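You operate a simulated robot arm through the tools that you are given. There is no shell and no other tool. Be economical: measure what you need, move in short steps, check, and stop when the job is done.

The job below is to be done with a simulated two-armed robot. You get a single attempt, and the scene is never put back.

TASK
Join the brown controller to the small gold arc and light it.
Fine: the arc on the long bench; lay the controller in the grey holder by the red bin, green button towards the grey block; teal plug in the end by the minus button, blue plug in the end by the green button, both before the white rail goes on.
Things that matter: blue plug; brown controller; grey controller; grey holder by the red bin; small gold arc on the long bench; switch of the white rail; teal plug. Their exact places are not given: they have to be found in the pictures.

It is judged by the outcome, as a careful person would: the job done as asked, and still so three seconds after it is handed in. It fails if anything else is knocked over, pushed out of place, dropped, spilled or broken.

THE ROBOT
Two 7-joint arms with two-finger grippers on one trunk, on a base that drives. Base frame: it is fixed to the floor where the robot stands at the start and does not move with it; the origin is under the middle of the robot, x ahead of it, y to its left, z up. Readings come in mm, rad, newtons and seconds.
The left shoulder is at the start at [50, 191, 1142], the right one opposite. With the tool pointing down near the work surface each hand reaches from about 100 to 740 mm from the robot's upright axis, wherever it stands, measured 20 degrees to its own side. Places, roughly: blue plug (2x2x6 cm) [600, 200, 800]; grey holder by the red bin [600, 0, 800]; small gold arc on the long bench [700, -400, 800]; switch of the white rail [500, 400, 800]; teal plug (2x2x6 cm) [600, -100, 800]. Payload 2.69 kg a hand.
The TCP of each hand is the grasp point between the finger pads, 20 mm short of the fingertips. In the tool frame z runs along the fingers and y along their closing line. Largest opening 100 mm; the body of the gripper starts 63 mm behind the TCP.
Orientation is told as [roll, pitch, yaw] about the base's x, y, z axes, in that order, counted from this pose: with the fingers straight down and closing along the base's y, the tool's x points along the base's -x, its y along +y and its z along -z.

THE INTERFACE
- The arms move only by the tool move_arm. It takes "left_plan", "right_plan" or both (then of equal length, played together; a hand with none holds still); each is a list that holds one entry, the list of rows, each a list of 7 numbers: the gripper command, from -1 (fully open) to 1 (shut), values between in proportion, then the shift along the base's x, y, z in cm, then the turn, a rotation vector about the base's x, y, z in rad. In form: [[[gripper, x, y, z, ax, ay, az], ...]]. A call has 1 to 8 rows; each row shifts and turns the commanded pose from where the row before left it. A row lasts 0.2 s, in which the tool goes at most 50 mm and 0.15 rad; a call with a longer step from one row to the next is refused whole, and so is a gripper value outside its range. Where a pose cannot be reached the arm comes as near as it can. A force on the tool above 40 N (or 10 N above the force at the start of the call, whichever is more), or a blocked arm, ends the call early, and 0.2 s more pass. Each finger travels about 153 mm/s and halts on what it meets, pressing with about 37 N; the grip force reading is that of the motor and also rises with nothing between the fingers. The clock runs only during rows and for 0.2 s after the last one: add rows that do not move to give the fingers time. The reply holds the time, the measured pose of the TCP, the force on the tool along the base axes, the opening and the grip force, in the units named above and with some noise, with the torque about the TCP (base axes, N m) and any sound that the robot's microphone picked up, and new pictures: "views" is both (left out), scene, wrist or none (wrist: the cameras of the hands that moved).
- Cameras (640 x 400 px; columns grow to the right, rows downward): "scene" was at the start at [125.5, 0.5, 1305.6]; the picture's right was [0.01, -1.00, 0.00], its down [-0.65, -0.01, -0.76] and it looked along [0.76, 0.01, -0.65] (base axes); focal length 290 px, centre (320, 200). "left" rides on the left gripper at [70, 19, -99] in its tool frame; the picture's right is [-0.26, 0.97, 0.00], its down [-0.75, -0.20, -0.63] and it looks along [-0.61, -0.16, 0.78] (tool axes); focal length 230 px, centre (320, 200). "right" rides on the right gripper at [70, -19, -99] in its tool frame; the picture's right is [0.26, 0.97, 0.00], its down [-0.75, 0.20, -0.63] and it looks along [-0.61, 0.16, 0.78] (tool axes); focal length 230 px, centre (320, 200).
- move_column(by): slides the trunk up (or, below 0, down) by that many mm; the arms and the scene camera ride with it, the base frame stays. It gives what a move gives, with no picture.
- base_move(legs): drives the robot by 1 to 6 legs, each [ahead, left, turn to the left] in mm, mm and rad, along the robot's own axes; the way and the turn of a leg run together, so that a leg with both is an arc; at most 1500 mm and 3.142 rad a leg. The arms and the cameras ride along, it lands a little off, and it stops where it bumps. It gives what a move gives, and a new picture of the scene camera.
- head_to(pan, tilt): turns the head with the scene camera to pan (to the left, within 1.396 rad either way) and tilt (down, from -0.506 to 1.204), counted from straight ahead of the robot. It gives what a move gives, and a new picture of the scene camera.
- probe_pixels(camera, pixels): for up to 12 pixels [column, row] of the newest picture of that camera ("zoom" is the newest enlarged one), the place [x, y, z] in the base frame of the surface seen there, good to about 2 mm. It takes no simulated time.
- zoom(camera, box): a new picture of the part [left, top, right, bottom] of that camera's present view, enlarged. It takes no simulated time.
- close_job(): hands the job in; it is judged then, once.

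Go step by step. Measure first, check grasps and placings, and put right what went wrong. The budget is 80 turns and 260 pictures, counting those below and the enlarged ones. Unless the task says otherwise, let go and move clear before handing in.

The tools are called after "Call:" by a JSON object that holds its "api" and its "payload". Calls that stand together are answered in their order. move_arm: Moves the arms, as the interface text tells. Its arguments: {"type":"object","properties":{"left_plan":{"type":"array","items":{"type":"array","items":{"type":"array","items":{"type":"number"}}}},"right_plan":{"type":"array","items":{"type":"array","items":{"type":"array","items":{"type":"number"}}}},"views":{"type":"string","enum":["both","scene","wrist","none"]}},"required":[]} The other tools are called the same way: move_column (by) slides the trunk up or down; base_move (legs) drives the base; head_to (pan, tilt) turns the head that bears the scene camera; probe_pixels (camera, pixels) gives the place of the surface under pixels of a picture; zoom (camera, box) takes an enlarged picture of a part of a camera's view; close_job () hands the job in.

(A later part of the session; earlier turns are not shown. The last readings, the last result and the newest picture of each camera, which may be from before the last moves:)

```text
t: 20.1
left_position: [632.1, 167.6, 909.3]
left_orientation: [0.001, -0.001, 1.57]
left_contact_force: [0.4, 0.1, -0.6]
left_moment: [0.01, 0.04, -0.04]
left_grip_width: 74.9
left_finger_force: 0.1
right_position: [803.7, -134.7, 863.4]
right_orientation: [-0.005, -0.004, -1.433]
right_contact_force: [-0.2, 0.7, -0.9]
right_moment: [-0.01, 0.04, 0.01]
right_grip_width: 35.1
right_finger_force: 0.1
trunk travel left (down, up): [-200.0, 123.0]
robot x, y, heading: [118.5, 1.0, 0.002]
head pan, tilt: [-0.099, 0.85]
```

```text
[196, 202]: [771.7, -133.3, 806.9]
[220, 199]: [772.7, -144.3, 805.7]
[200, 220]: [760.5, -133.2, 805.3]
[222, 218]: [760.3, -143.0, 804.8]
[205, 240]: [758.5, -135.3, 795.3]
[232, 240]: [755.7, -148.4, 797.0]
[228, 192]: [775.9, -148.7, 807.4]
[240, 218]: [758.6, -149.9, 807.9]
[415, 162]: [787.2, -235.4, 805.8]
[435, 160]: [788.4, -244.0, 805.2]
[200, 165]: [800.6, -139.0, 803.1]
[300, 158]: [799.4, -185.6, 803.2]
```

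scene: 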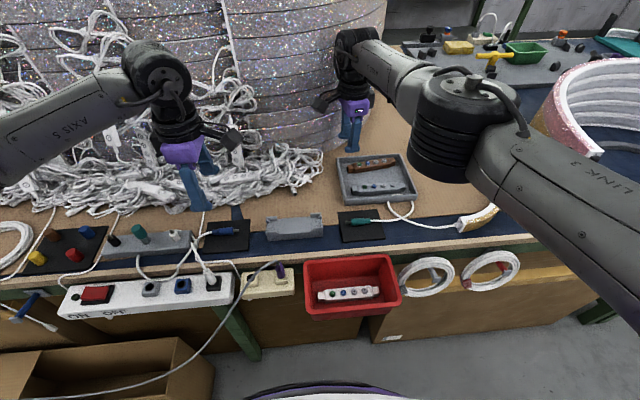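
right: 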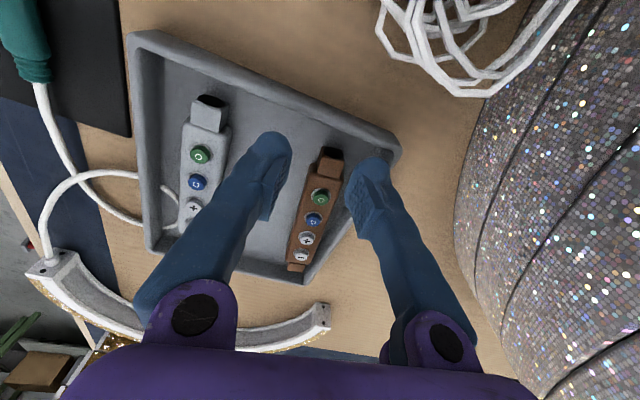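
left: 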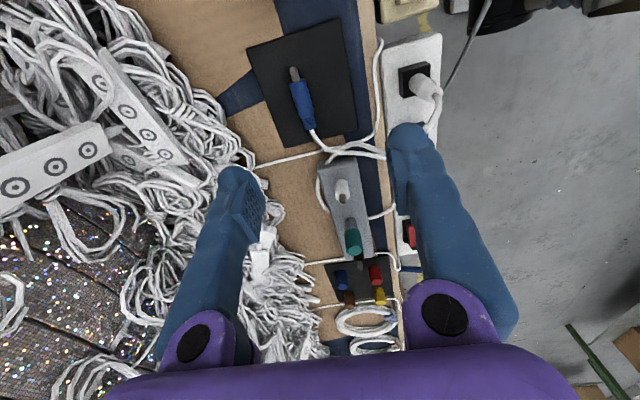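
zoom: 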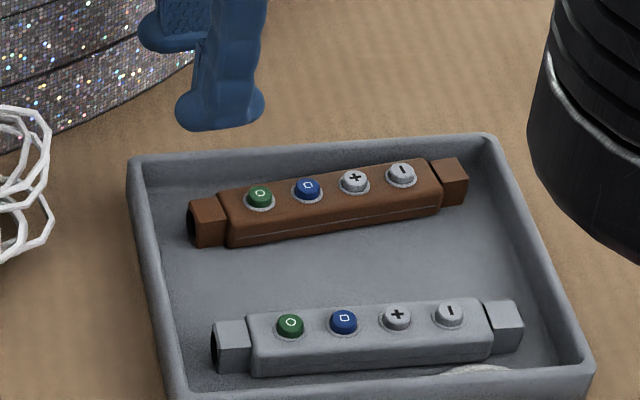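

The end piece spans x 758.5–775, so I'll centre at x≈764 with a 34 mm opening and go down.

Call:
{"api": "move_arm", "payload": {"right_plan": [[[0.3, -3.97, -0.1, 0, 0, 0.004, 0], [0.32, 0, 0, -2.5, 0, 0, 0], [0.32, 0, 0, 0, 0, 0, 0]]], "views": "none"}}

Call:
{"api": "move_arm", "payload": {"right_plan": [[[0.32, 0, 0, -1.5, 0, 0, 0], [0.32, 0, 0, -1.1, 0, 0, 0], [0.32, 0, 0, 0, 0, 0, 0]]], "views": "none"}}

Call:
{"api": "zoom", "payload": {"camera": "right", "box": [200, 50, 440, 290]}}

```text
t: 20.9
left_position: [632.7, 169.4, 908.4]
left_orientation: [-0.001, -0.001, 1.569]
left_contact_force: [0.8, -0.5, 1.0]
left_moment: [0.04, 0.02, 0.01]
left_grip_width: 75.0
left_finger_force: 0.1
right_position: [797.9, -133.4, 836.3]
right_orientation: [-0.007, -0.001, -1.433]
right_contact_force: [-0.6, 0.1, 0.5]
right_moment: [0.0, -0.02, 0.01]
right_grip_width: 34.0
right_finger_force: 0.0
right hand out of reach, approached as far as the arm can: row 1, 2
trunk travel left (down, up): [-200.0, 123.0]
robot x, y, heading: [115.8, -3.0, -0.003]
head pan, tilt: [-0.099, 0.85]
```

```text
t: 21.6
left_position: [631.3, 167.9, 911.0]
left_orientation: [-0.005, 0.0, 1.568]
left_contact_force: [-0.1, 0.3, -0.1]
left_moment: [0.02, 0.0, -0.02]
left_grip_width: 74.9
left_finger_force: 0.0
right_position: [796.9, -133.6, 823.0]
right_orientation: [0.008, -0.005, -1.435]
right_contact_force: [-4.4, 0.1, 24.6]
right_moment: [-0.25, 0.67, -0.02]
right_grip_width: 36.5
right_finger_force: 2.2
right hand out of reach, approached as far as the arm can: row 2
trunk travel left (down, up): [-200.0, 123.0]
robot x, y, heading: [117.1, -0.3, -0.001]
head pan, tilt: [-0.099, 0.85]
stopped in row 3 (right hand): the force on the tool passed its limit at 43 N (the readings are from after the stop); the commanded pose is now the measured one
```

```text
1.67 times, centred on (320, 170) of right
```

zoom: 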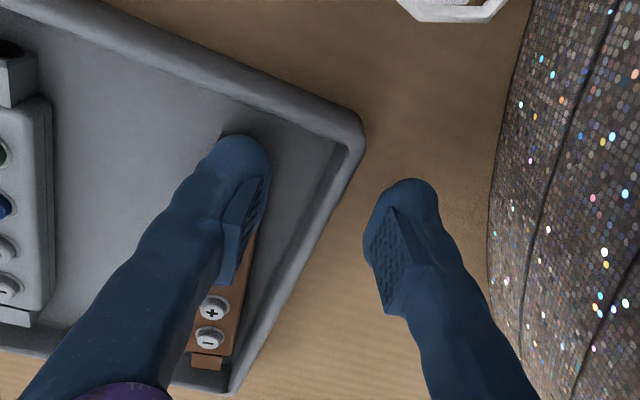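

The hand didn't follow the x command (a joint limit) and its front finger came down on the controller. I'll raise it straight up and back out the way it came.

Call:
{"api": "move_arm", "payload": {"right_plan": [[[0.32, 0, 0, 2, 0, 0, 0], [0.32, 0, 0, 3, 0, 0, 0], [0.32, 0, -3, 0, 0, 0, -0.07], [0.32, 0, -3, 0, 0, 0, -0.07], [0.32, -3, 0, 0, 0, 0, 0]]], "views": "both"}}

Call:
{"api": "zoom", "payload": {"camera": "scene", "box": [320, 130, 420, 200]}}

```text
t: 22.8
left_position: [631.5, 169.0, 909.7]
left_orientation: [-0.001, -0.002, 1.569]
left_contact_force: [-0.5, -0.5, 0.1]
left_moment: [0.0, 0.02, 0.03]
left_grip_width: 75.1
left_finger_force: 0.1
right_position: [766.9, -194.9, 867.9]
right_orientation: [0.0, -0.005, -1.574]
right_contact_force: [0.4, -0.3, -0.5]
right_moment: [-0.02, -0.01, -0.02]
right_grip_width: 33.9
right_finger_force: 0.0
trunk travel left (down, up): [-200.0, 123.0]
robot x, y, heading: [117.0, -1.4, 0.001]
head pan, tilt: [-0.099, 0.85]
```

scene: 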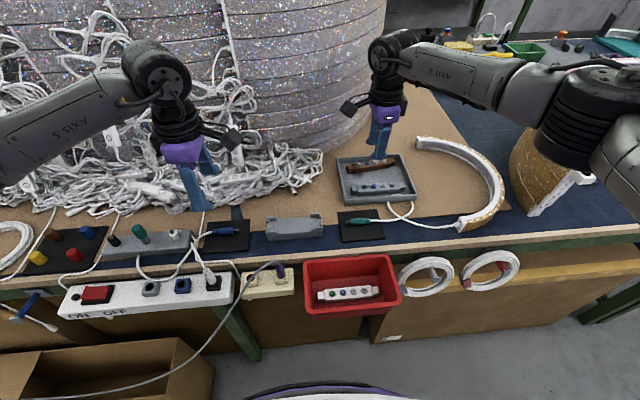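
right: 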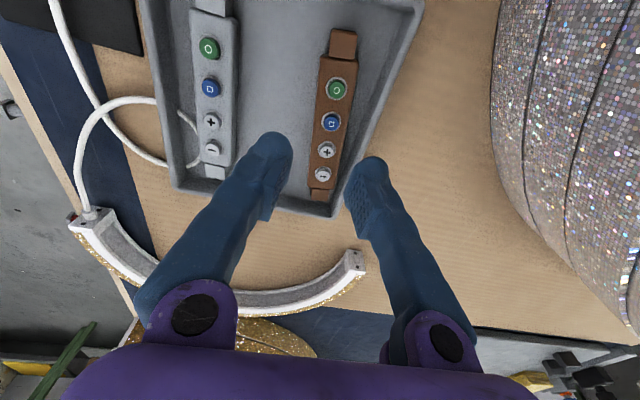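

```text
5.71 times, centred on (370, 165) of scene
```

zoom: 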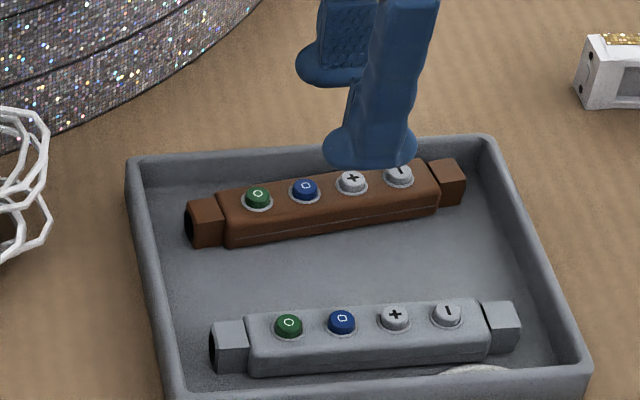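

The hand works fine in this configuration, so I'll slide the base 59 mm left to carry it to the controller's green end without changing the arm.

Call:
{"api": "base_move", "payload": {"legs": [[0, 59, 0]]}}

Call:
{"api": "zoom", "payload": {"camera": "right", "box": [200, 20, 440, 260]}}

```text
t: 24.0
left_position: [631.8, 226.1, 909.8]
left_orientation: [0.0, -0.001, 1.569]
left_contact_force: [-0.4, 1.2, 0.2]
left_moment: [-0.04, 0.0, -0.01]
left_grip_width: 75.2
left_finger_force: 0.2
right_position: [767.1, -134.7, 867.2]
right_orientation: [0.001, -0.003, -1.574]
right_contact_force: [0.5, -0.2, 0.3]
right_moment: [-0.02, 0.0, 0.01]
right_grip_width: 33.7
right_finger_force: 0.0
trunk travel left (down, up): [-200.0, 123.0]
robot x, y, heading: [117.1, 62.1, -0.001]
head pan, tilt: [-0.099, 0.85]
```

scene: 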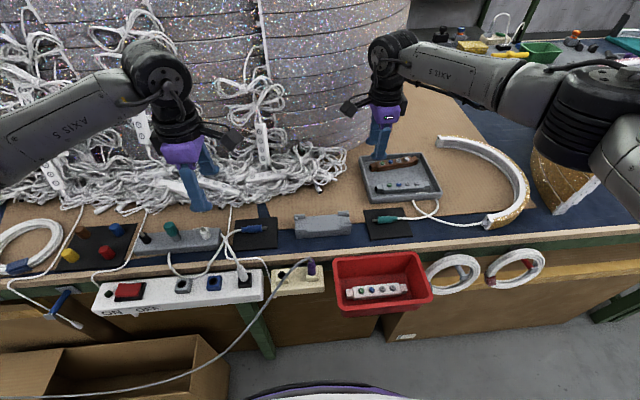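

```text
1.67 times, centred on (320, 140) of right
```

zoom: 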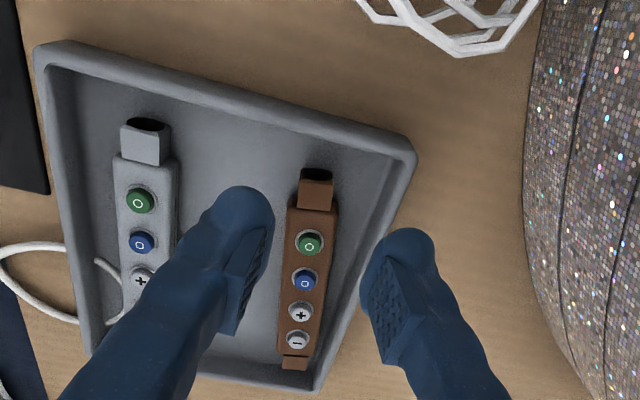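

Now I'll shift to x≈761.5 and descend in steps, checking that the readings follow.

Call:
{"api": "move_arm", "payload": {"right_plan": [[[0.32, -0.55, 0, 0, 0, 0, 0], [0.32, 0, 0, -2, 0, 0, 0], [0.32, 0, 0, -1.2, 0, 0, 0], [0.32, 0, 0, 0, 0, 0, 0]]], "views": "none"}}

Call:
{"api": "zoom", "payload": {"camera": "right", "box": [200, 20, 440, 260]}}

Call:
{"api": "zoom", "payload": {"camera": "scene", "box": [345, 130, 445, 200]}}

```text
t: 25.0
left_position: [630.9, 227.6, 909.4]
left_orientation: [0.001, -0.002, 1.568]
left_contact_force: [0.2, 0.0, 0.2]
left_moment: [0.0, -0.01, -0.03]
left_grip_width: 74.6
left_finger_force: 0.1
right_position: [761.4, -137.2, 834.2]
right_orientation: [0.0, -0.004, -1.571]
right_contact_force: [-0.6, 0.5, 1.0]
right_moment: [-0.03, 0.0, 0.01]
right_grip_width: 34.0
right_finger_force: 0.0
trunk travel left (down, up): [-200.0, 123.0]
robot x, y, heading: [119.9, 58.7, -0.006]
head pan, tilt: [-0.099, 0.85]
```

```text
1.67 times, centred on (320, 140) of right
```

zoom: 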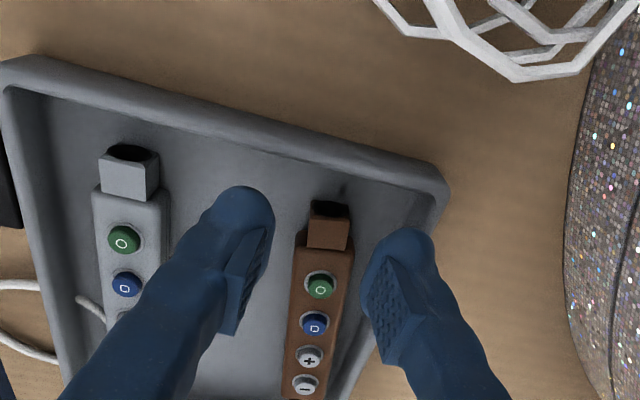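

```text
5.71 times, centred on (395, 165) of scene
```

zoom: 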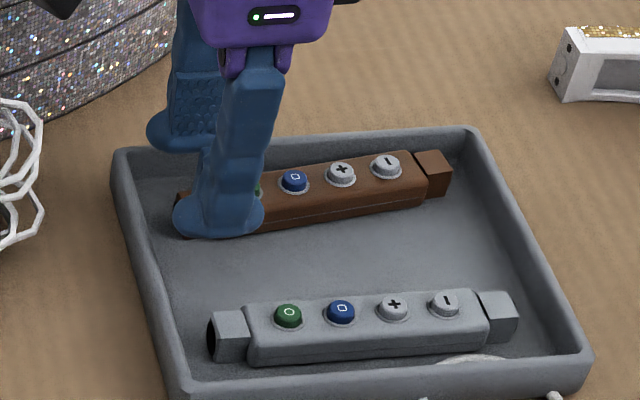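

The rear finger sits in the gap between end piece and wall. I'll lower on to z≈813, still at y≈-136.

Call:
{"api": "move_arm", "payload": {"right_plan": [[[0.32, 0.05, 0, -1, 0, 0, 0], [0.32, 0, 0, -1.1, 0, 0, 0], [0.32, 0, 0, 0, 0, 0, 0]]], "views": "none"}}

Call:
{"api": "zoom", "payload": {"camera": "right", "box": [200, 20, 440, 260]}}

```text
t: 25.8
left_position: [633.2, 226.9, 908.7]
left_orientation: [0.001, -0.003, 1.569]
left_contact_force: [0.0, 0.3, 0.2]
left_moment: [0.03, 0.0, 0.02]
left_grip_width: 75.0
left_finger_force: 0.1
right_position: [762.8, -135.1, 815.9]
right_orientation: [0.001, -0.005, -1.571]
right_contact_force: [0.3, -0.2, 0.1]
right_moment: [0.03, 0.01, 0.02]
right_grip_width: 34.1
right_finger_force: 0.0
trunk travel left (down, up): [-200.0, 123.0]
robot x, y, heading: [118.3, 56.8, -0.001]
head pan, tilt: [-0.099, 0.85]
```

```text
1.67 times, centred on (320, 140) of right
```

zoom: 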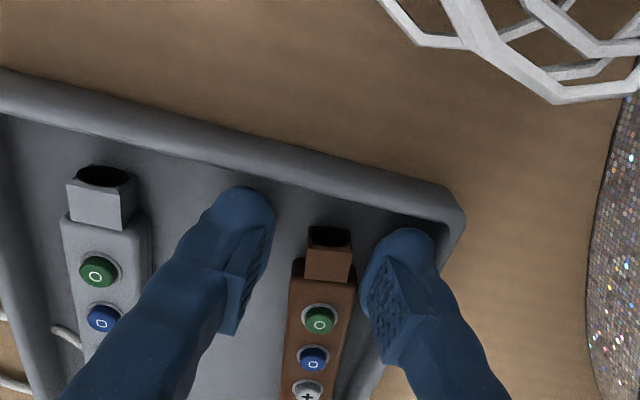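

No contact at z=816. I'll go 3 mm lower, close on the end piece (which should straighten it), and drag it 15 mm away from the wall.

Call:
{"api": "move_arm", "payload": {"right_plan": [[[0.32, 0, 0, -0.35, 0, 0, 0], [0.6, 0, 0, 0, 0, 0, 0], [1, 0, 0, 0, 0, 0, 0], [1, 0, 0, 0, 0, 0, 0], [1, -0.7, 0, 0, 0, 0, 0], [1, -0.8, 0, 0, 0, 0, 0]]], "views": "none"}}

Call:
{"api": "zoom", "payload": {"camera": "scene", "box": [345, 130, 445, 200]}}

```text
t: 27.2
left_position: [631.2, 226.8, 909.1]
left_orientation: [-0.001, -0.002, 1.569]
left_contact_force: [-0.1, 0.5, -0.6]
left_moment: [-0.03, 0.01, 0.0]
left_grip_width: 74.7
left_finger_force: 0.1
right_position: [747.9, -135.7, 810.7]
right_orientation: [0.002, -0.004, -1.573]
right_contact_force: [0.0, -0.5, 2.2]
right_moment: [-0.19, -0.05, 0.04]
right_grip_width: 21.5
right_finger_force: 37.0
trunk travel left (down, up): [-200.0, 123.0]
robot x, y, heading: [121.9, 59.5, -0.0]
head pan, tilt: [-0.099, 0.85]
```

```text
5.71 times, centred on (395, 165) of scene
```

zoom: 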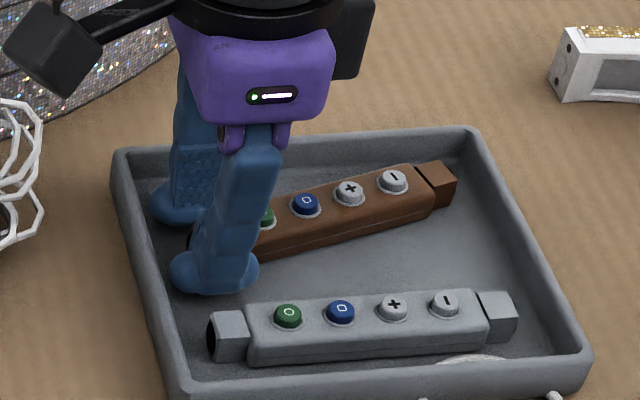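

It's gripped and dragged clear of the wall, though more tilted in yaw. I'll open, rise and measure its pose for a centred, aligned, deeper grasp.

Call:
{"api": "move_arm", "payload": {"right_plan": [[[0.6, 0, 0, 0, 0, 0, 0], [0.3, 0, 0, 0.3, 0, 0, 0], [0.3, 0, 0, 3, 0, 0, 0], [0.3, 0, 0, 4, 0, 0, 0]]], "views": "wrist"}}

Call:
{"api": "zoom", "payload": {"camera": "scene", "box": [345, 130, 445, 200]}}

```text
t: 28.2
left_position: [631.2, 226.3, 910.9]
left_orientation: [-0.002, -0.001, 1.571]
left_contact_force: [-0.2, -0.1, 0.3]
left_moment: [-0.01, 0.03, 0.02]
left_grip_width: 75.1
left_finger_force: 0.1
right_position: [749.2, -135.3, 885.0]
right_orientation: [0.002, -0.002, -1.573]
right_contact_force: [-0.2, -0.1, -0.1]
right_moment: [-0.01, -0.01, 0.0]
right_grip_width: 35.0
right_finger_force: 0.1
trunk travel left (down, up): [-200.0, 123.0]
robot x, y, heading: [116.8, 55.7, -0.004]
head pan, tilt: [-0.099, 0.85]
```

right: 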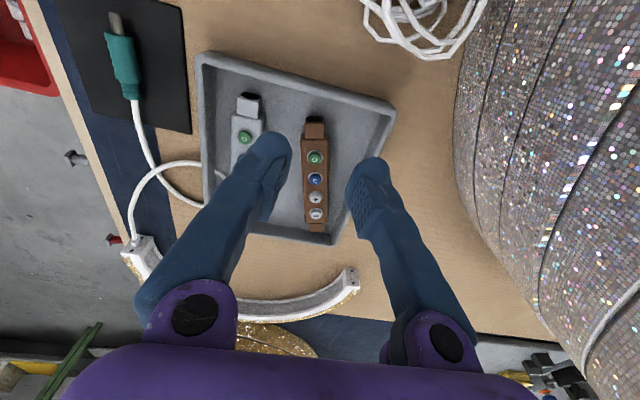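

```text
5.71 times, centred on (395, 165) of scene
```

zoom: 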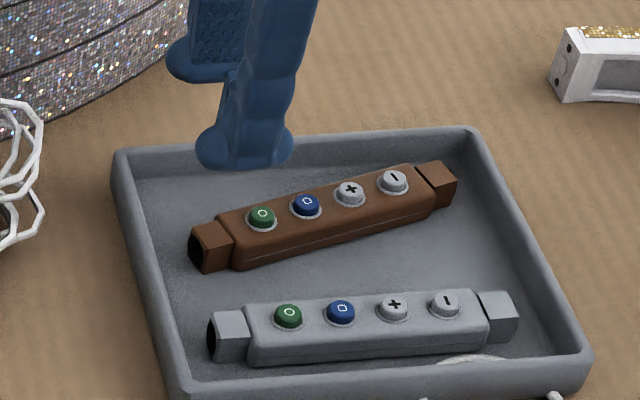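

Call:
{"api": "probe_pixels", "payload": {"camera": "zoom", "pixels": [[238, 255], [430, 208], [335, 232], [335, 242], [232, 208], [418, 168], [200, 230], [440, 170], [325, 190], [331, 212], [300, 142]]}}

Call:
{"api": "zoom", "payload": {"camera": "right", "box": [250, 90, 390, 250]}}

```text
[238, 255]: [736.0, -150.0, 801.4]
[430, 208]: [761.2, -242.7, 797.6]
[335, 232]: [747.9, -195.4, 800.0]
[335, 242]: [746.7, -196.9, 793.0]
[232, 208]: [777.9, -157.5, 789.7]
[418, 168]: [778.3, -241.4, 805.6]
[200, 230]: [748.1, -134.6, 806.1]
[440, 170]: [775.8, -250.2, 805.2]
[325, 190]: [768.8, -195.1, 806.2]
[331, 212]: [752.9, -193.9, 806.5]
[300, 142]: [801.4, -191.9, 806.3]
```

```text
2.50 times, centred on (320, 170) of right
```

zoom: 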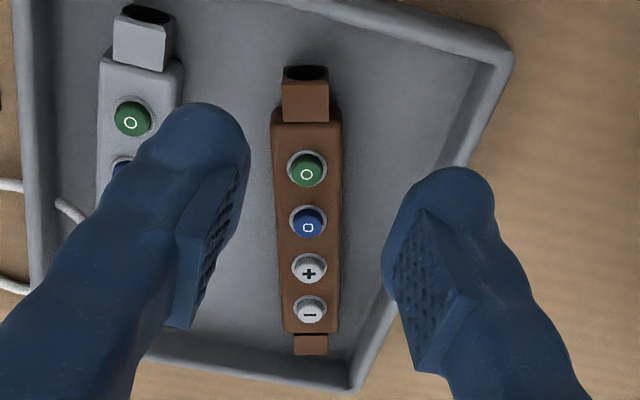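

The controller is now yawed 0.27 rad, centred at (760, -196) and clear of the wall. I'll align the hand with it above that point.

Call:
{"api": "move_arm", "payload": {"right_plan": [[[0.28, 0.5, -3, 0, 0, 0, 0.136], [0.28, 0.5, -3, 0, 0, 0, 0.136], [0.28, 0, 0, -2, 0, 0, 0], [0.28, 0, 0, -2, 0, 0, 0], [0.28, 0, 0, 0, 0, 0, 0]]], "views": "wrist"}}

Call:
{"api": "zoom", "payload": {"camera": "right", "box": [220, 20, 440, 240]}}

```text
t: 29.4
left_position: [631.4, 227.2, 910.2]
left_orientation: [0.0, -0.002, 1.568]
left_contact_force: [-0.5, -0.6, 0.1]
left_moment: [0.0, 0.0, -0.01]
left_grip_width: 75.2
left_finger_force: 0.1
right_position: [758.8, -195.0, 844.1]
right_orientation: [0.002, -0.005, -1.3]
right_contact_force: [-1.0, -0.1, 0.8]
right_moment: [-0.02, -0.01, 0.0]
right_grip_width: 36.1
right_finger_force: 0.1
trunk travel left (down, up): [-200.0, 123.0]
robot x, y, heading: [121.0, 60.9, -0.005]
head pan, tilt: [-0.099, 0.85]
```

right: 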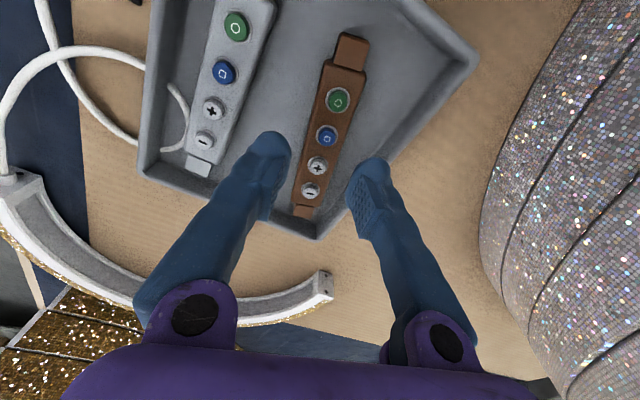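

```text
1.82 times, centred on (330, 130) of right
```

zoom: 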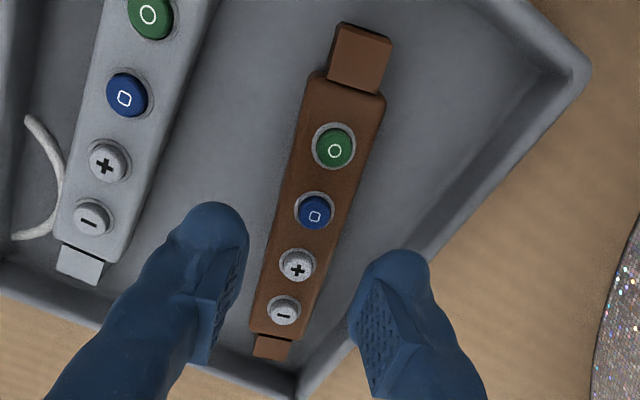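

Aligned. I'll descend to z≈811 and stop to check before closing.

Call:
{"api": "move_arm", "payload": {"right_plan": [[[0.28, 0.05, 0, -1.5, 0, 0, 0], [0.28, 0, 0, -1.5, 0, 0, 0], [0.28, 0, 0, -0.35, 0, 0, 0], [0.28, 0, 0, 0, 0, 0, 0]]], "views": "none"}}

Call:
{"api": "zoom", "payload": {"camera": "right", "box": [220, 20, 440, 260]}}

```text
t: 30.4
left_position: [632.4, 227.3, 909.9]
left_orientation: [-0.002, -0.001, 1.57]
left_contact_force: [0.5, 0.0, 0.4]
left_moment: [0.0, -0.02, 0.01]
left_grip_width: 75.2
left_finger_force: 0.1
right_position: [759.2, -195.4, 809.7]
right_orientation: [0.001, -0.006, -1.301]
right_contact_force: [-0.8, 0.4, 0.6]
right_moment: [0.01, 0.01, 0.03]
right_grip_width: 35.9
right_finger_force: 0.1
trunk travel left (down, up): [-200.0, 123.0]
robot x, y, heading: [121.5, 57.1, -0.002]
head pan, tilt: [-0.099, 0.85]
```

```text
1.67 times, centred on (330, 140) of right
```

zoom: 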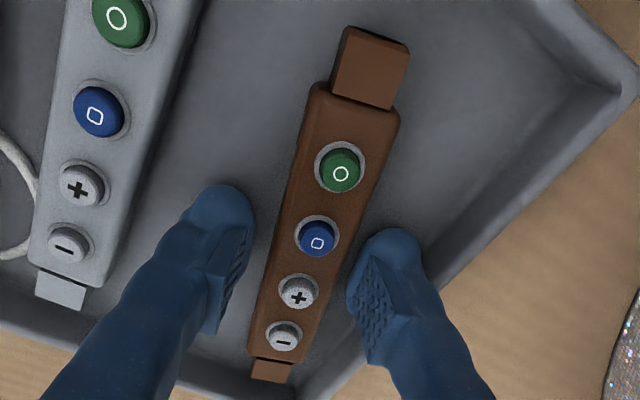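

I'll close gently now and check the width.

Call:
{"api": "move_arm", "payload": {"right_plan": [[[0.28, 0, 0, -0.1, 0, 0, 0], [0.45, 0, 0, 0, 0, 0, 0], [0.55, 0, 0, 0, 0, 0, 0], [1, 0, 0, 0, 0, 0, 0], [1, 0, 0, 0, 0, 0, 0]]], "views": "none"}}

Call:
{"api": "zoom", "payload": {"camera": "right", "box": [220, 20, 440, 260]}}

```text
t: 31.6
left_position: [632.6, 226.7, 909.5]
left_orientation: [0.001, -0.001, 1.569]
left_contact_force: [-0.8, 0.3, 1.0]
left_moment: [0.0, 0.01, 0.01]
left_grip_width: 74.6
left_finger_force: 0.0
right_position: [759.3, -195.0, 809.2]
right_orientation: [0.002, -0.003, -1.3]
right_contact_force: [0.4, -0.8, 0.0]
right_moment: [0.02, 0.0, 0.01]
right_grip_width: 23.4
right_finger_force: 37.6
trunk travel left (down, up): [-200.0, 123.0]
robot x, y, heading: [118.0, 59.6, 0.0]
head pan, tilt: [-0.099, 0.85]
```

```text
1.67 times, centred on (330, 140) of right
```

zoom: 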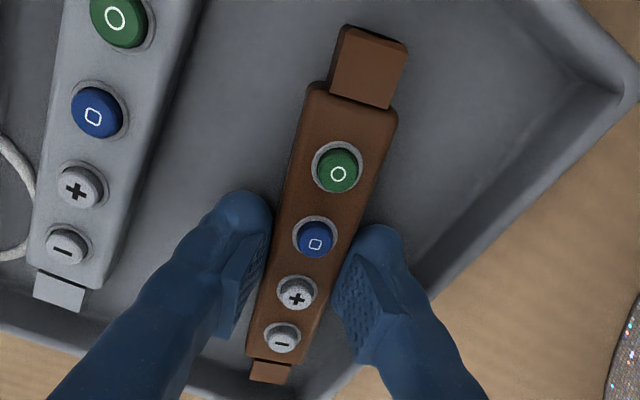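

Gripped at 23.4 mm with good alignment. Lifting slowly.

Call:
{"api": "move_arm", "payload": {"right_plan": [[[1, 0, 0, 0.3, 0, 0, 0], [1, 0, 0, 0.6, 0, 0, 0], [1, 0, 0, 1, 0, 0, 0], [1, 0, 0, 1, 0, 0, 0], [1, 0, 0, 1, 0, 0, 0], [1, 0, 0, 0, 0, 0, 0]]], "views": "wrist"}}

Call:
{"api": "zoom", "payload": {"camera": "scene", "box": [345, 120, 445, 190]}}

```text
t: 33.0
left_position: [632.5, 225.4, 909.3]
left_orientation: [-0.001, -0.001, 1.569]
left_contact_force: [-0.7, -0.1, 0.6]
left_moment: [-0.01, 0.02, -0.03]
left_grip_width: 75.0
left_finger_force: 0.0
right_position: [758.3, -196.6, 847.2]
right_orientation: [0.002, -0.004, -1.302]
right_contact_force: [0.7, 0.2, -0.5]
right_moment: [0.05, -0.02, 0.0]
right_grip_width: 23.7
right_finger_force: 37.1
trunk travel left (down, up): [-200.0, 123.0]
robot x, y, heading: [121.1, 55.5, 0.001]
head pan, tilt: [-0.099, 0.85]
```

right: 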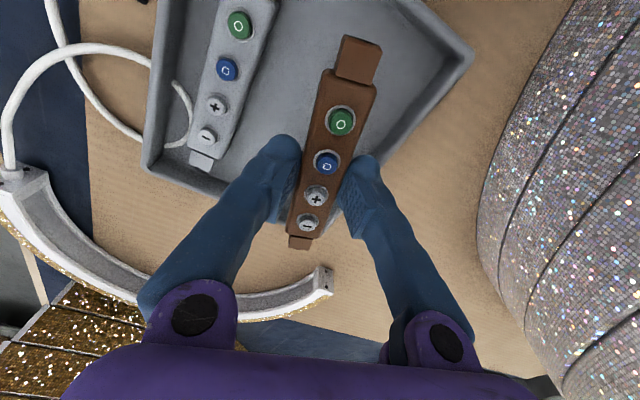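

```text
5.71 times, centred on (395, 155) of scene
```

zoom: 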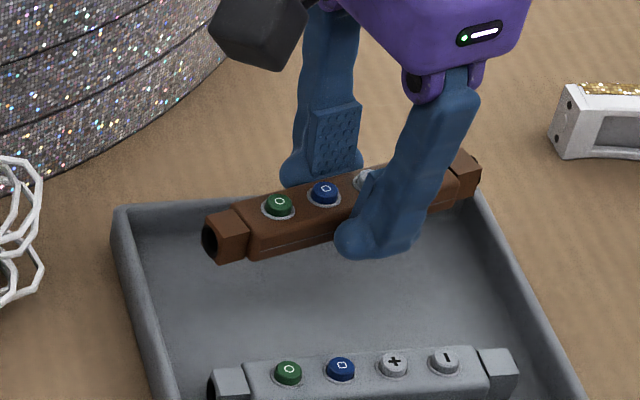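

Held level. I'll lift, square the hand to -π/2 and draw it back to x≈600; the left hand also retracts a little for the sideways drive.

Call:
{"api": "move_arm", "payload": {"right_plan": [[[1, 0, 0, 3, 0, 0, 0], [1, 0, 0, 3, 0, 0, 0], [1, -3.2, 0, 0, 0, 0, -0.09], [1, -3.2, 0, 0, 0, 0, -0.09], [1, -3.2, 0, 0, 0, 0, -0.09], [1, -3.2, 0, 0, 0, 0, 0], [1, -3, 0, 0, 0, 0, 0]]], "left_plan": [[[-0.5, -1.5, 0, 1, 0, 0, 0], [-0.5, -1.5, 0, 1, 0, 0, 0], [-0.5, -1.5, 0, 1, 0, 0, 0], [-0.5, -1.5, 0, 1, 0, 0, 0], [-0.5, -1.5, 0, 1, 0, 0, 0], [-0.5, -1.5, 0, 1, 0, 0, 0], [-0.5, 0, 0, 1, 0, 0, 0]]], "views": "none"}}

Call:
{"api": "base_move", "payload": {"legs": [[0, 160, 0]]}}

```text
t: 34.6
left_position: [541.9, 226.6, 979.9]
left_orientation: [-0.002, -0.001, 1.568]
left_contact_force: [0.7, -0.3, 0.9]
left_moment: [0.03, 0.02, 0.0]
left_grip_width: 74.9
left_finger_force: 0.1
right_position: [599.6, -196.2, 909.1]
right_orientation: [0.0, -0.002, -1.571]
right_contact_force: [1.6, -1.2, -0.7]
right_moment: [-0.01, 0.01, 0.02]
right_grip_width: 23.4
right_finger_force: 36.8
trunk travel left (down, up): [-200.0, 123.0]
robot x, y, heading: [118.3, 60.2, 0.001]
head pan, tilt: [-0.099, 0.85]
```

```text
t: 36.0
left_position: [541.8, 297.5, 980.4]
left_orientation: [0.0, -0.003, 1.566]
left_contact_force: [0.3, -0.4, 0.1]
left_moment: [0.03, 0.01, 0.01]
left_grip_width: 75.0
left_finger_force: 0.1
right_position: [596.9, -125.5, 909.1]
right_orientation: [0.002, -0.002, -1.574]
right_contact_force: [0.1, 0.2, -0.9]
right_moment: [0.04, -0.02, 0.01]
right_grip_width: 23.4
right_finger_force: 37.2
trunk travel left (down, up): [-200.0, 123.0]
robot x, y, heading: [118.4, 130.2, -0.006]
head pan, tilt: [-0.099, 0.85]
stopped in leg 1: the robot was blocked; the commanded pose is now the measured one
```

scene: 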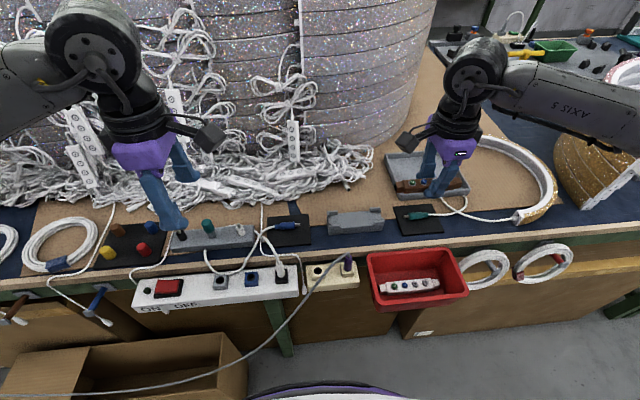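

The drive stopped on something at y=130 (probably the box corner); I'll back off a hair and use the arm for the rest. First I'll check how the controller sits in the grip.

Call:
{"api": "base_move", "payload": {"legs": [[0, -10, 0]]}}

Call:
{"api": "zoom", "payload": {"camera": "scene", "box": [380, 150, 480, 220]}}

Call:
{"api": "zoom", "payload": {"camera": "scene", "box": [0, 320, 300, 400]}}

```text
t: 36.8
left_position: [542.8, 287.5, 980.3]
left_orientation: [-0.002, -0.002, 1.566]
left_contact_force: [0.1, 0.1, -0.2]
left_moment: [-0.01, -0.03, -0.02]
left_grip_width: 74.9
left_finger_force: 0.0
right_position: [596.0, -134.8, 908.5]
right_orientation: [0.001, -0.001, -1.573]
right_contact_force: [-0.8, 0.6, 0.1]
right_moment: [0.04, 0.0, 0.0]
right_grip_width: 23.1
right_finger_force: 37.6
trunk travel left (down, up): [-200.0, 123.0]
robot x, y, heading: [120.4, 118.0, -0.006]
head pan, tilt: [-0.099, 0.85]
```

scene: 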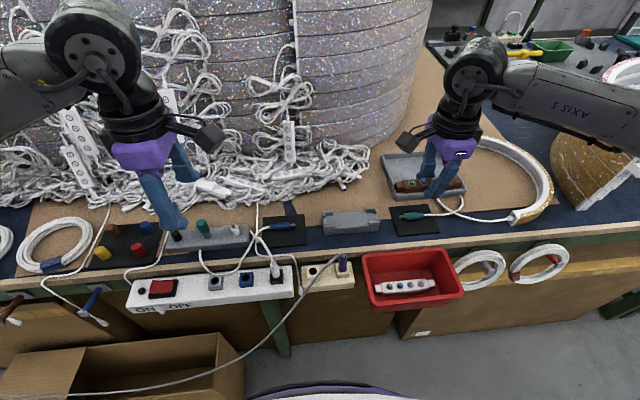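

```text
5.71 times, centred on (430, 185) of scene
```

zoom: 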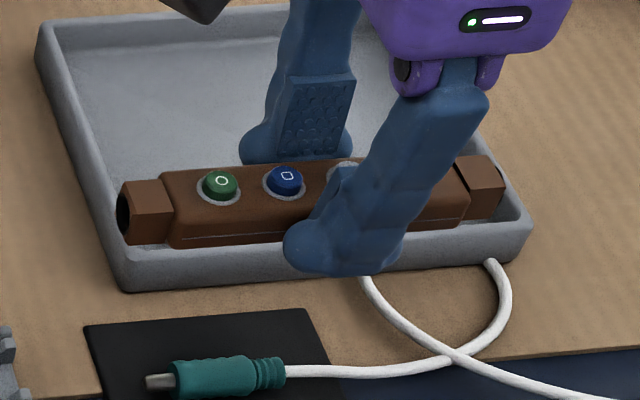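

```text
2.13 times, centred on (150, 360) of scene
```

zoom: 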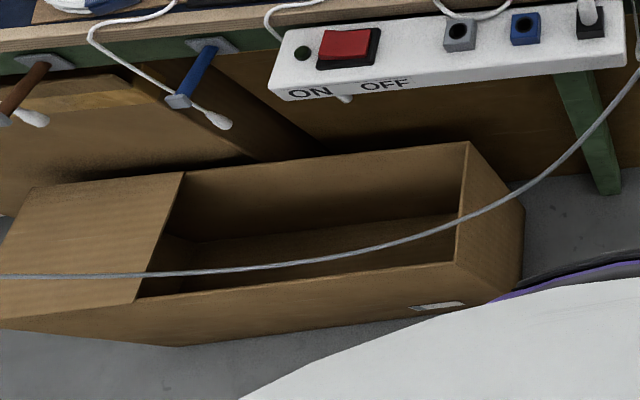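

Call:
{"api": "zoom", "payload": {"camera": "scene", "box": [380, 150, 480, 220]}}

Call:
{"api": "probe_pixels", "payload": {"camera": "zoom", "pixels": [[122, 185], [148, 190], [170, 185], [180, 205], [175, 240], [160, 182], [480, 170], [500, 185], [460, 210], [465, 195], [250, 200], [250, 240]]}}

```text
5.71 times, centred on (430, 185) of scene
```

zoom: 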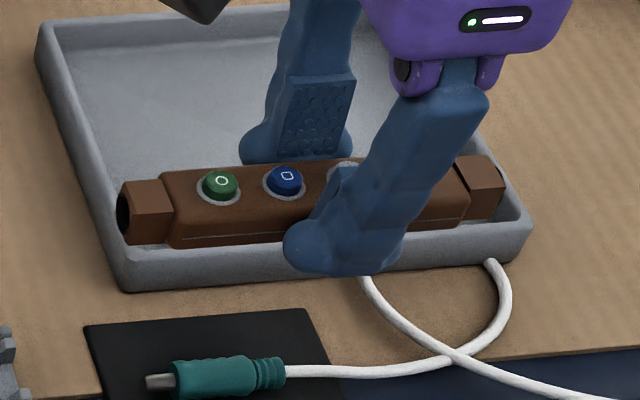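

```text
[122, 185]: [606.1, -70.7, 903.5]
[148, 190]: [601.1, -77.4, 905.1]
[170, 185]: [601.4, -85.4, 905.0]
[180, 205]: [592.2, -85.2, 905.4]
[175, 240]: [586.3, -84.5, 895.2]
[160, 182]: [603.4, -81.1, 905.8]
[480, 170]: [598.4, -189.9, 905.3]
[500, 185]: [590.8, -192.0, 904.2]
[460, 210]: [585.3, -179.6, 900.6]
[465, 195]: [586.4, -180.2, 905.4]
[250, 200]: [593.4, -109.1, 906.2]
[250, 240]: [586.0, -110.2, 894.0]
```

The controller is square, its centre 3 mm to +y of the TCP. I'll re-measure the holder from here and carry it over by arm.

Call:
{"api": "zoom", "payload": {"camera": "scene", "box": [315, 200, 385, 240]}}

Call:
{"api": "probe_pixels", "payload": {"camera": "zoom", "pixels": [[90, 100], [110, 135], [470, 90], [500, 105], [120, 200], [85, 205], [520, 195], [545, 190], [480, 200], [300, 120], [300, 205]]}}

Call:
{"api": "move_arm", "payload": {"right_plan": [[[1, 0.1, 2.8, 0, 0, 0, 0], [1, 0.1, 2.8, 0, 0, 0, 0], [1, 0.1, 2.8, 0, 0, 0, 0], [1, 0.1, 2.8, 0, 0, 0, 0], [1, 0, 2.8, 0, 0, 0, 0], [1, 0, 0, 0, 0, 0, 0]]], "views": "scene"}}

```text
9.14 times, centred on (350, 220) of scene
```

zoom: 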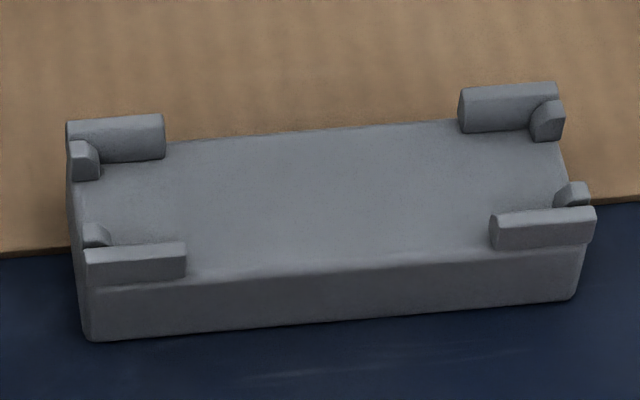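

```text
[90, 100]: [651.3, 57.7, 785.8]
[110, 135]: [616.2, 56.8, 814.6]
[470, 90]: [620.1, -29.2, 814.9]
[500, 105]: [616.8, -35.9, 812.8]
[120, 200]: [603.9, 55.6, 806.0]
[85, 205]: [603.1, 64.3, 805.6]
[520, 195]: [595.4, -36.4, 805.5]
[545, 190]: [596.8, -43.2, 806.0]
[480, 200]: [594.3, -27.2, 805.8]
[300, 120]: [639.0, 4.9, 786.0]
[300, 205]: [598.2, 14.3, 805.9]
```

```text
t: 38.2
left_position: [541.8, 287.6, 979.0]
left_orientation: [-0.001, -0.002, 1.566]
left_contact_force: [-0.5, -1.2, 1.2]
left_moment: [0.02, 0.0, 0.03]
left_grip_width: 75.2
left_finger_force: 0.1
right_position: [602.4, 5.7, 909.7]
right_orientation: [0.0, -0.004, -1.576]
right_contact_force: [0.5, 0.4, -1.3]
right_moment: [0.02, 0.01, 0.0]
right_grip_width: 23.2
right_finger_force: 37.3
trunk travel left (down, up): [-200.0, 123.0]
robot x, y, heading: [114.9, 125.2, -0.007]
head pan, tilt: [-0.099, 0.85]
```

scene: 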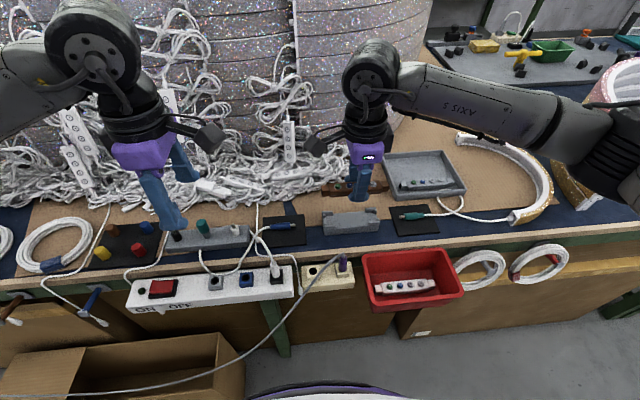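

It's over the holder at the right place. I'll lower to z≈845 and inspect the alignment.

Call:
{"api": "move_arm", "payload": {"right_plan": [[[1, -0.3, 0, -2, 0, 0, 0.003], [1, 0, 0, -2, 0, 0, 0], [1, 0, 0, -2.4, 0, 0, 0], [1, 0, 0, 0, 0, 0, 0]]], "views": "wrist"}}

Call:
{"api": "zoom", "payload": {"camera": "scene", "box": [305, 180, 405, 240]}}

Call:
{"api": "probe_pixels", "payload": {"camera": "zoom", "pixels": [[120, 120], [150, 120], [150, 150], [160, 110], [450, 100], [480, 95], [460, 120], [420, 130], [110, 220], [130, 160], [480, 200], [160, 135]]}}

```text
t: 39.2
left_position: [541.5, 288.0, 979.6]
left_orientation: [0.001, -0.002, 1.566]
left_contact_force: [0.1, -0.6, 0.3]
left_moment: [0.01, -0.01, 0.02]
left_grip_width: 75.2
left_finger_force: 0.1
right_position: [597.1, 5.0, 845.8]
right_orientation: [0.002, -0.004, -1.57]
right_contact_force: [0.7, 0.3, -0.6]
right_moment: [-0.01, -0.01, 0.04]
right_grip_width: 23.4
right_finger_force: 37.4
trunk travel left (down, up): [-200.0, 123.0]
robot x, y, heading: [121.2, 121.0, -0.005]
head pan, tilt: [-0.099, 0.85]
```

right: 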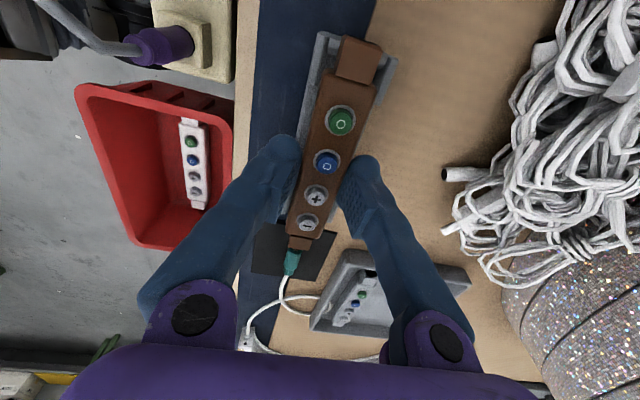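

```text
6.40 times, centred on (355, 210) of scene
```

zoom: 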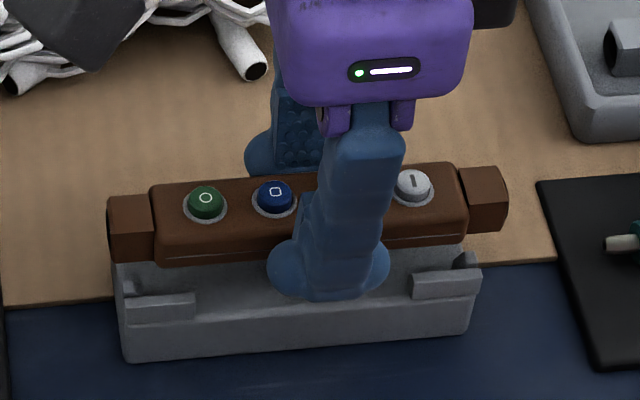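

```text
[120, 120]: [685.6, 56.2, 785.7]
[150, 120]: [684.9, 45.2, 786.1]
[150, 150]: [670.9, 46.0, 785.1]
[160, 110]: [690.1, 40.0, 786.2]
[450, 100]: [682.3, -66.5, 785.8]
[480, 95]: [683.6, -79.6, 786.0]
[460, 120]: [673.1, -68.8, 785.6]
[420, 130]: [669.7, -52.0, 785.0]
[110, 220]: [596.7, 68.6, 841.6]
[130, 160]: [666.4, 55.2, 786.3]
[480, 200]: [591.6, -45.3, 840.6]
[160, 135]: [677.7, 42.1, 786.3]
```

Call:
{"api": "probe_pixels", "payload": {"camera": "zoom", "pixels": [[112, 210], [502, 190], [158, 205], [460, 185], [170, 250], [440, 235], [230, 230], [240, 185], [130, 300], [190, 300], [440, 280], [465, 258]]}}

Call:
{"api": "probe_pixels", "payload": {"camera": "right", "pixels": [[335, 75], [372, 82], [358, 42], [325, 90], [380, 65], [320, 50], [392, 72]]}}

```text
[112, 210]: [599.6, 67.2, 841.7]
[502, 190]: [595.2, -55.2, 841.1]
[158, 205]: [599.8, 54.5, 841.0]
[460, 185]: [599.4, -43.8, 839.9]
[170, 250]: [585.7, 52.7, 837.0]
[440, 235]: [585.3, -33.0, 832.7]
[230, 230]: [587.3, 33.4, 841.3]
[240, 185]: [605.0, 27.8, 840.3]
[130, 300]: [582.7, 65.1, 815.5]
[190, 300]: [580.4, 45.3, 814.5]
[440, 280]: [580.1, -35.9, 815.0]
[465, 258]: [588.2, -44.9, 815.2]
```

```text
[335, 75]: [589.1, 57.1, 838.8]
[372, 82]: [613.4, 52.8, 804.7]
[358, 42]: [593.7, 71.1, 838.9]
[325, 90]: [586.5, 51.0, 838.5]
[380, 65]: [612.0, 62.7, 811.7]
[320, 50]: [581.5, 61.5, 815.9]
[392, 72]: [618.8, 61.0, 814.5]
```

The controller is 3 mm short in y and 2.5 mm in x of the holder's centre. I'll correct and lower until contact.

Call:
{"api": "move_arm", "payload": {"right_plan": [[[1, 0.25, 0.3, 0, 0, 0, 0], [1, 0, 0, -0.8, 0, 0, 0], [1, 0, 0, 0, 0, 0, 0]]], "views": "none"}}

Call:
{"api": "zoom", "payload": {"camera": "scene", "box": [305, 180, 405, 240]}}

Call:
{"api": "probe_pixels", "payload": {"camera": "zoom", "pixels": [[112, 230], [502, 205], [158, 220], [460, 200], [170, 265], [440, 250], [130, 300], [465, 258]]}}

Call:
{"api": "zoom", "payload": {"camera": "right", "box": [270, 10, 430, 130]}}

```text
t: 40.0
left_position: [541.7, 288.1, 979.7]
left_orientation: [0.0, -0.003, 1.566]
left_contact_force: [0.1, 0.7, 0.2]
left_moment: [-0.01, -0.01, 0.0]
left_grip_width: 74.9
left_finger_force: 0.0
right_position: [600.7, 8.1, 836.1]
right_orientation: [0.002, -0.003, -1.572]
right_contact_force: [0.0, 0.1, -0.6]
right_moment: [0.0, 0.03, 0.0]
right_grip_width: 23.5
right_finger_force: 36.9
trunk travel left (down, up): [-200.0, 123.0]
robot x, y, heading: [116.2, 121.1, -0.009]
head pan, tilt: [-0.099, 0.85]
```

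```text
6.40 times, centred on (355, 210) of scene
```

zoom: 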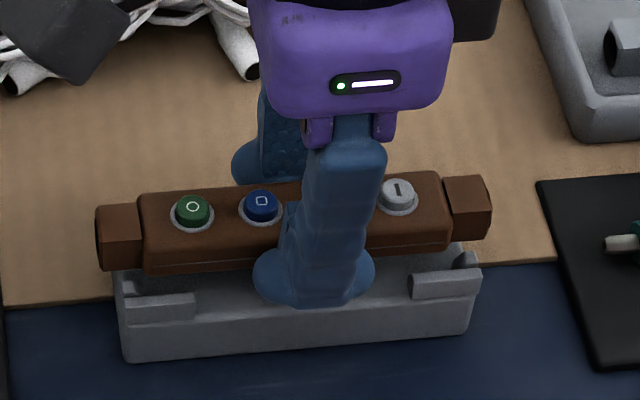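

```text
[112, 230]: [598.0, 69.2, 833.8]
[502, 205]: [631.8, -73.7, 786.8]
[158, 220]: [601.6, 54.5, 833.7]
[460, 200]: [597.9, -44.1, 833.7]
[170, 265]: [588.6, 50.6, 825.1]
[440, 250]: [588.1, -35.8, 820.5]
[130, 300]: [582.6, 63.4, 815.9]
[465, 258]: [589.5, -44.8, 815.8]
```

```text
3.33 times, centred on (350, 70) of right
```

zoom: 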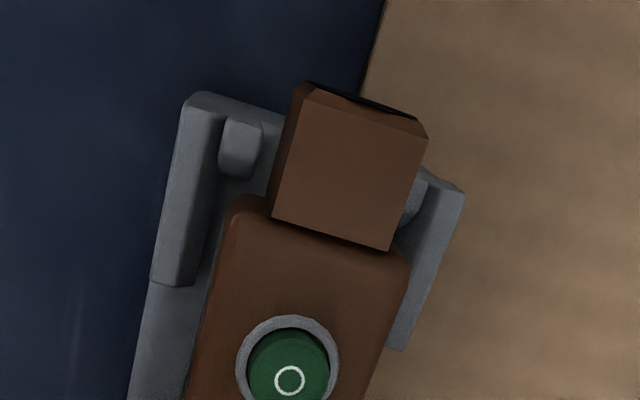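

Centred within about 1 mm. Lowering the last 10 mm.

Call:
{"api": "move_arm", "payload": {"right_plan": [[[1, -0.05, -0.08, -0.4, 0, 0, 0], [1, 0, 0, -0.4, 0, 0, 0], [1, 0, 0, -0.3, 0, 0, 0], [1, 0, 0, 0, 0, 0, 0]]], "views": "wrist"}}

Call:
{"api": "zoom", "payload": {"camera": "scene", "box": [305, 180, 405, 240]}}

Call:
{"api": "zoom", "payload": {"camera": "right", "box": [270, 10, 430, 130]}}

```text
t: 41.0
left_position: [543.1, 288.7, 979.7]
left_orientation: [-0.003, -0.002, 1.567]
left_contact_force: [-0.1, -0.3, -0.7]
left_moment: [-0.03, 0.01, 0.02]
left_grip_width: 74.9
left_finger_force: 0.1
right_position: [600.8, 7.5, 825.0]
right_orientation: [0.002, -0.004, -1.571]
right_contact_force: [-0.2, 0.0, -1.3]
right_moment: [0.01, -0.01, 0.0]
right_grip_width: 23.4
right_finger_force: 36.7
trunk travel left (down, up): [-200.0, 123.0]
robot x, y, heading: [117.6, 120.0, -0.006]
head pan, tilt: [-0.099, 0.85]
```

right: 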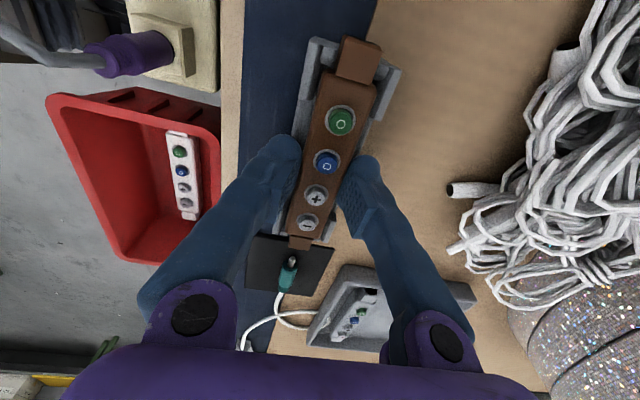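

```text
6.40 times, centred on (355, 210) of scene
```

zoom: 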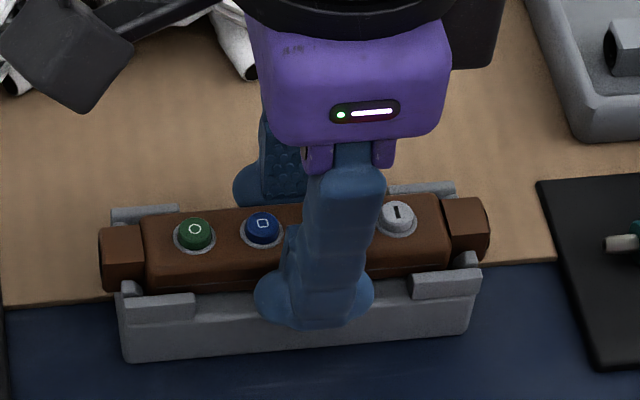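

```text
3.33 times, centred on (350, 70) of right
```

zoom: 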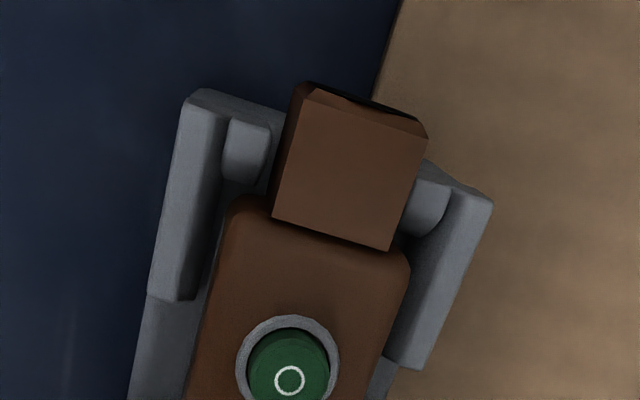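

It sits between the lips. I'll probe its top height to see whether it's seated.

Call:
{"api": "probe_pixels", "payload": {"camera": "right", "pixels": [[350, 90], [360, 60], [318, 175]]}}

Call:
{"api": "move_arm", "payload": {"right_plan": [[[1, 0, 0, -0.2, 0, 0, 0], [1, 0, 0, -0.2, 0, 0, 0], [1, 0, 0, 0, 0, 0, 0]]], "views": "none"}}

Call:
{"api": "zoom", "payload": {"camera": "scene", "box": [305, 180, 405, 240]}}

Call:
{"api": "probe_pixels", "payload": {"camera": "zoom", "pixels": [[120, 240], [220, 225], [440, 210], [470, 215], [160, 225]]}}

```text
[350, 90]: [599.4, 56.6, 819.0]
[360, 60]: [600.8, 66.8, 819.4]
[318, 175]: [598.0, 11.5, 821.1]
```

```text
t: 41.8
left_position: [540.6, 288.6, 981.0]
left_orientation: [-0.004, -0.001, 1.565]
left_contact_force: [-0.4, 0.0, -0.6]
left_moment: [0.02, -0.02, -0.02]
left_grip_width: 75.1
left_finger_force: 0.1
right_position: [599.9, 7.0, 825.2]
right_orientation: [0.008, -0.003, -1.573]
right_contact_force: [-1.2, -4.5, 26.4]
right_moment: [-0.34, 0.08, 0.0]
right_grip_width: 23.3
right_finger_force: 37.0
trunk travel left (down, up): [-200.0, 123.0]
robot x, y, heading: [121.8, 123.9, -0.008]
head pan, tilt: [-0.099, 0.85]
```

```text
6.40 times, centred on (355, 210) of scene
```

zoom: 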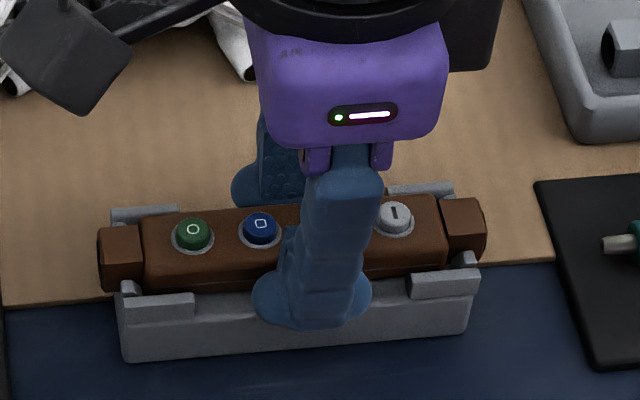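

```text
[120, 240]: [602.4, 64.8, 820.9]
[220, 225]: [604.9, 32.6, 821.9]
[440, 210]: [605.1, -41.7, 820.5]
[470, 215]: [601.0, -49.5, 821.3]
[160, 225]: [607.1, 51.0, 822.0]
```

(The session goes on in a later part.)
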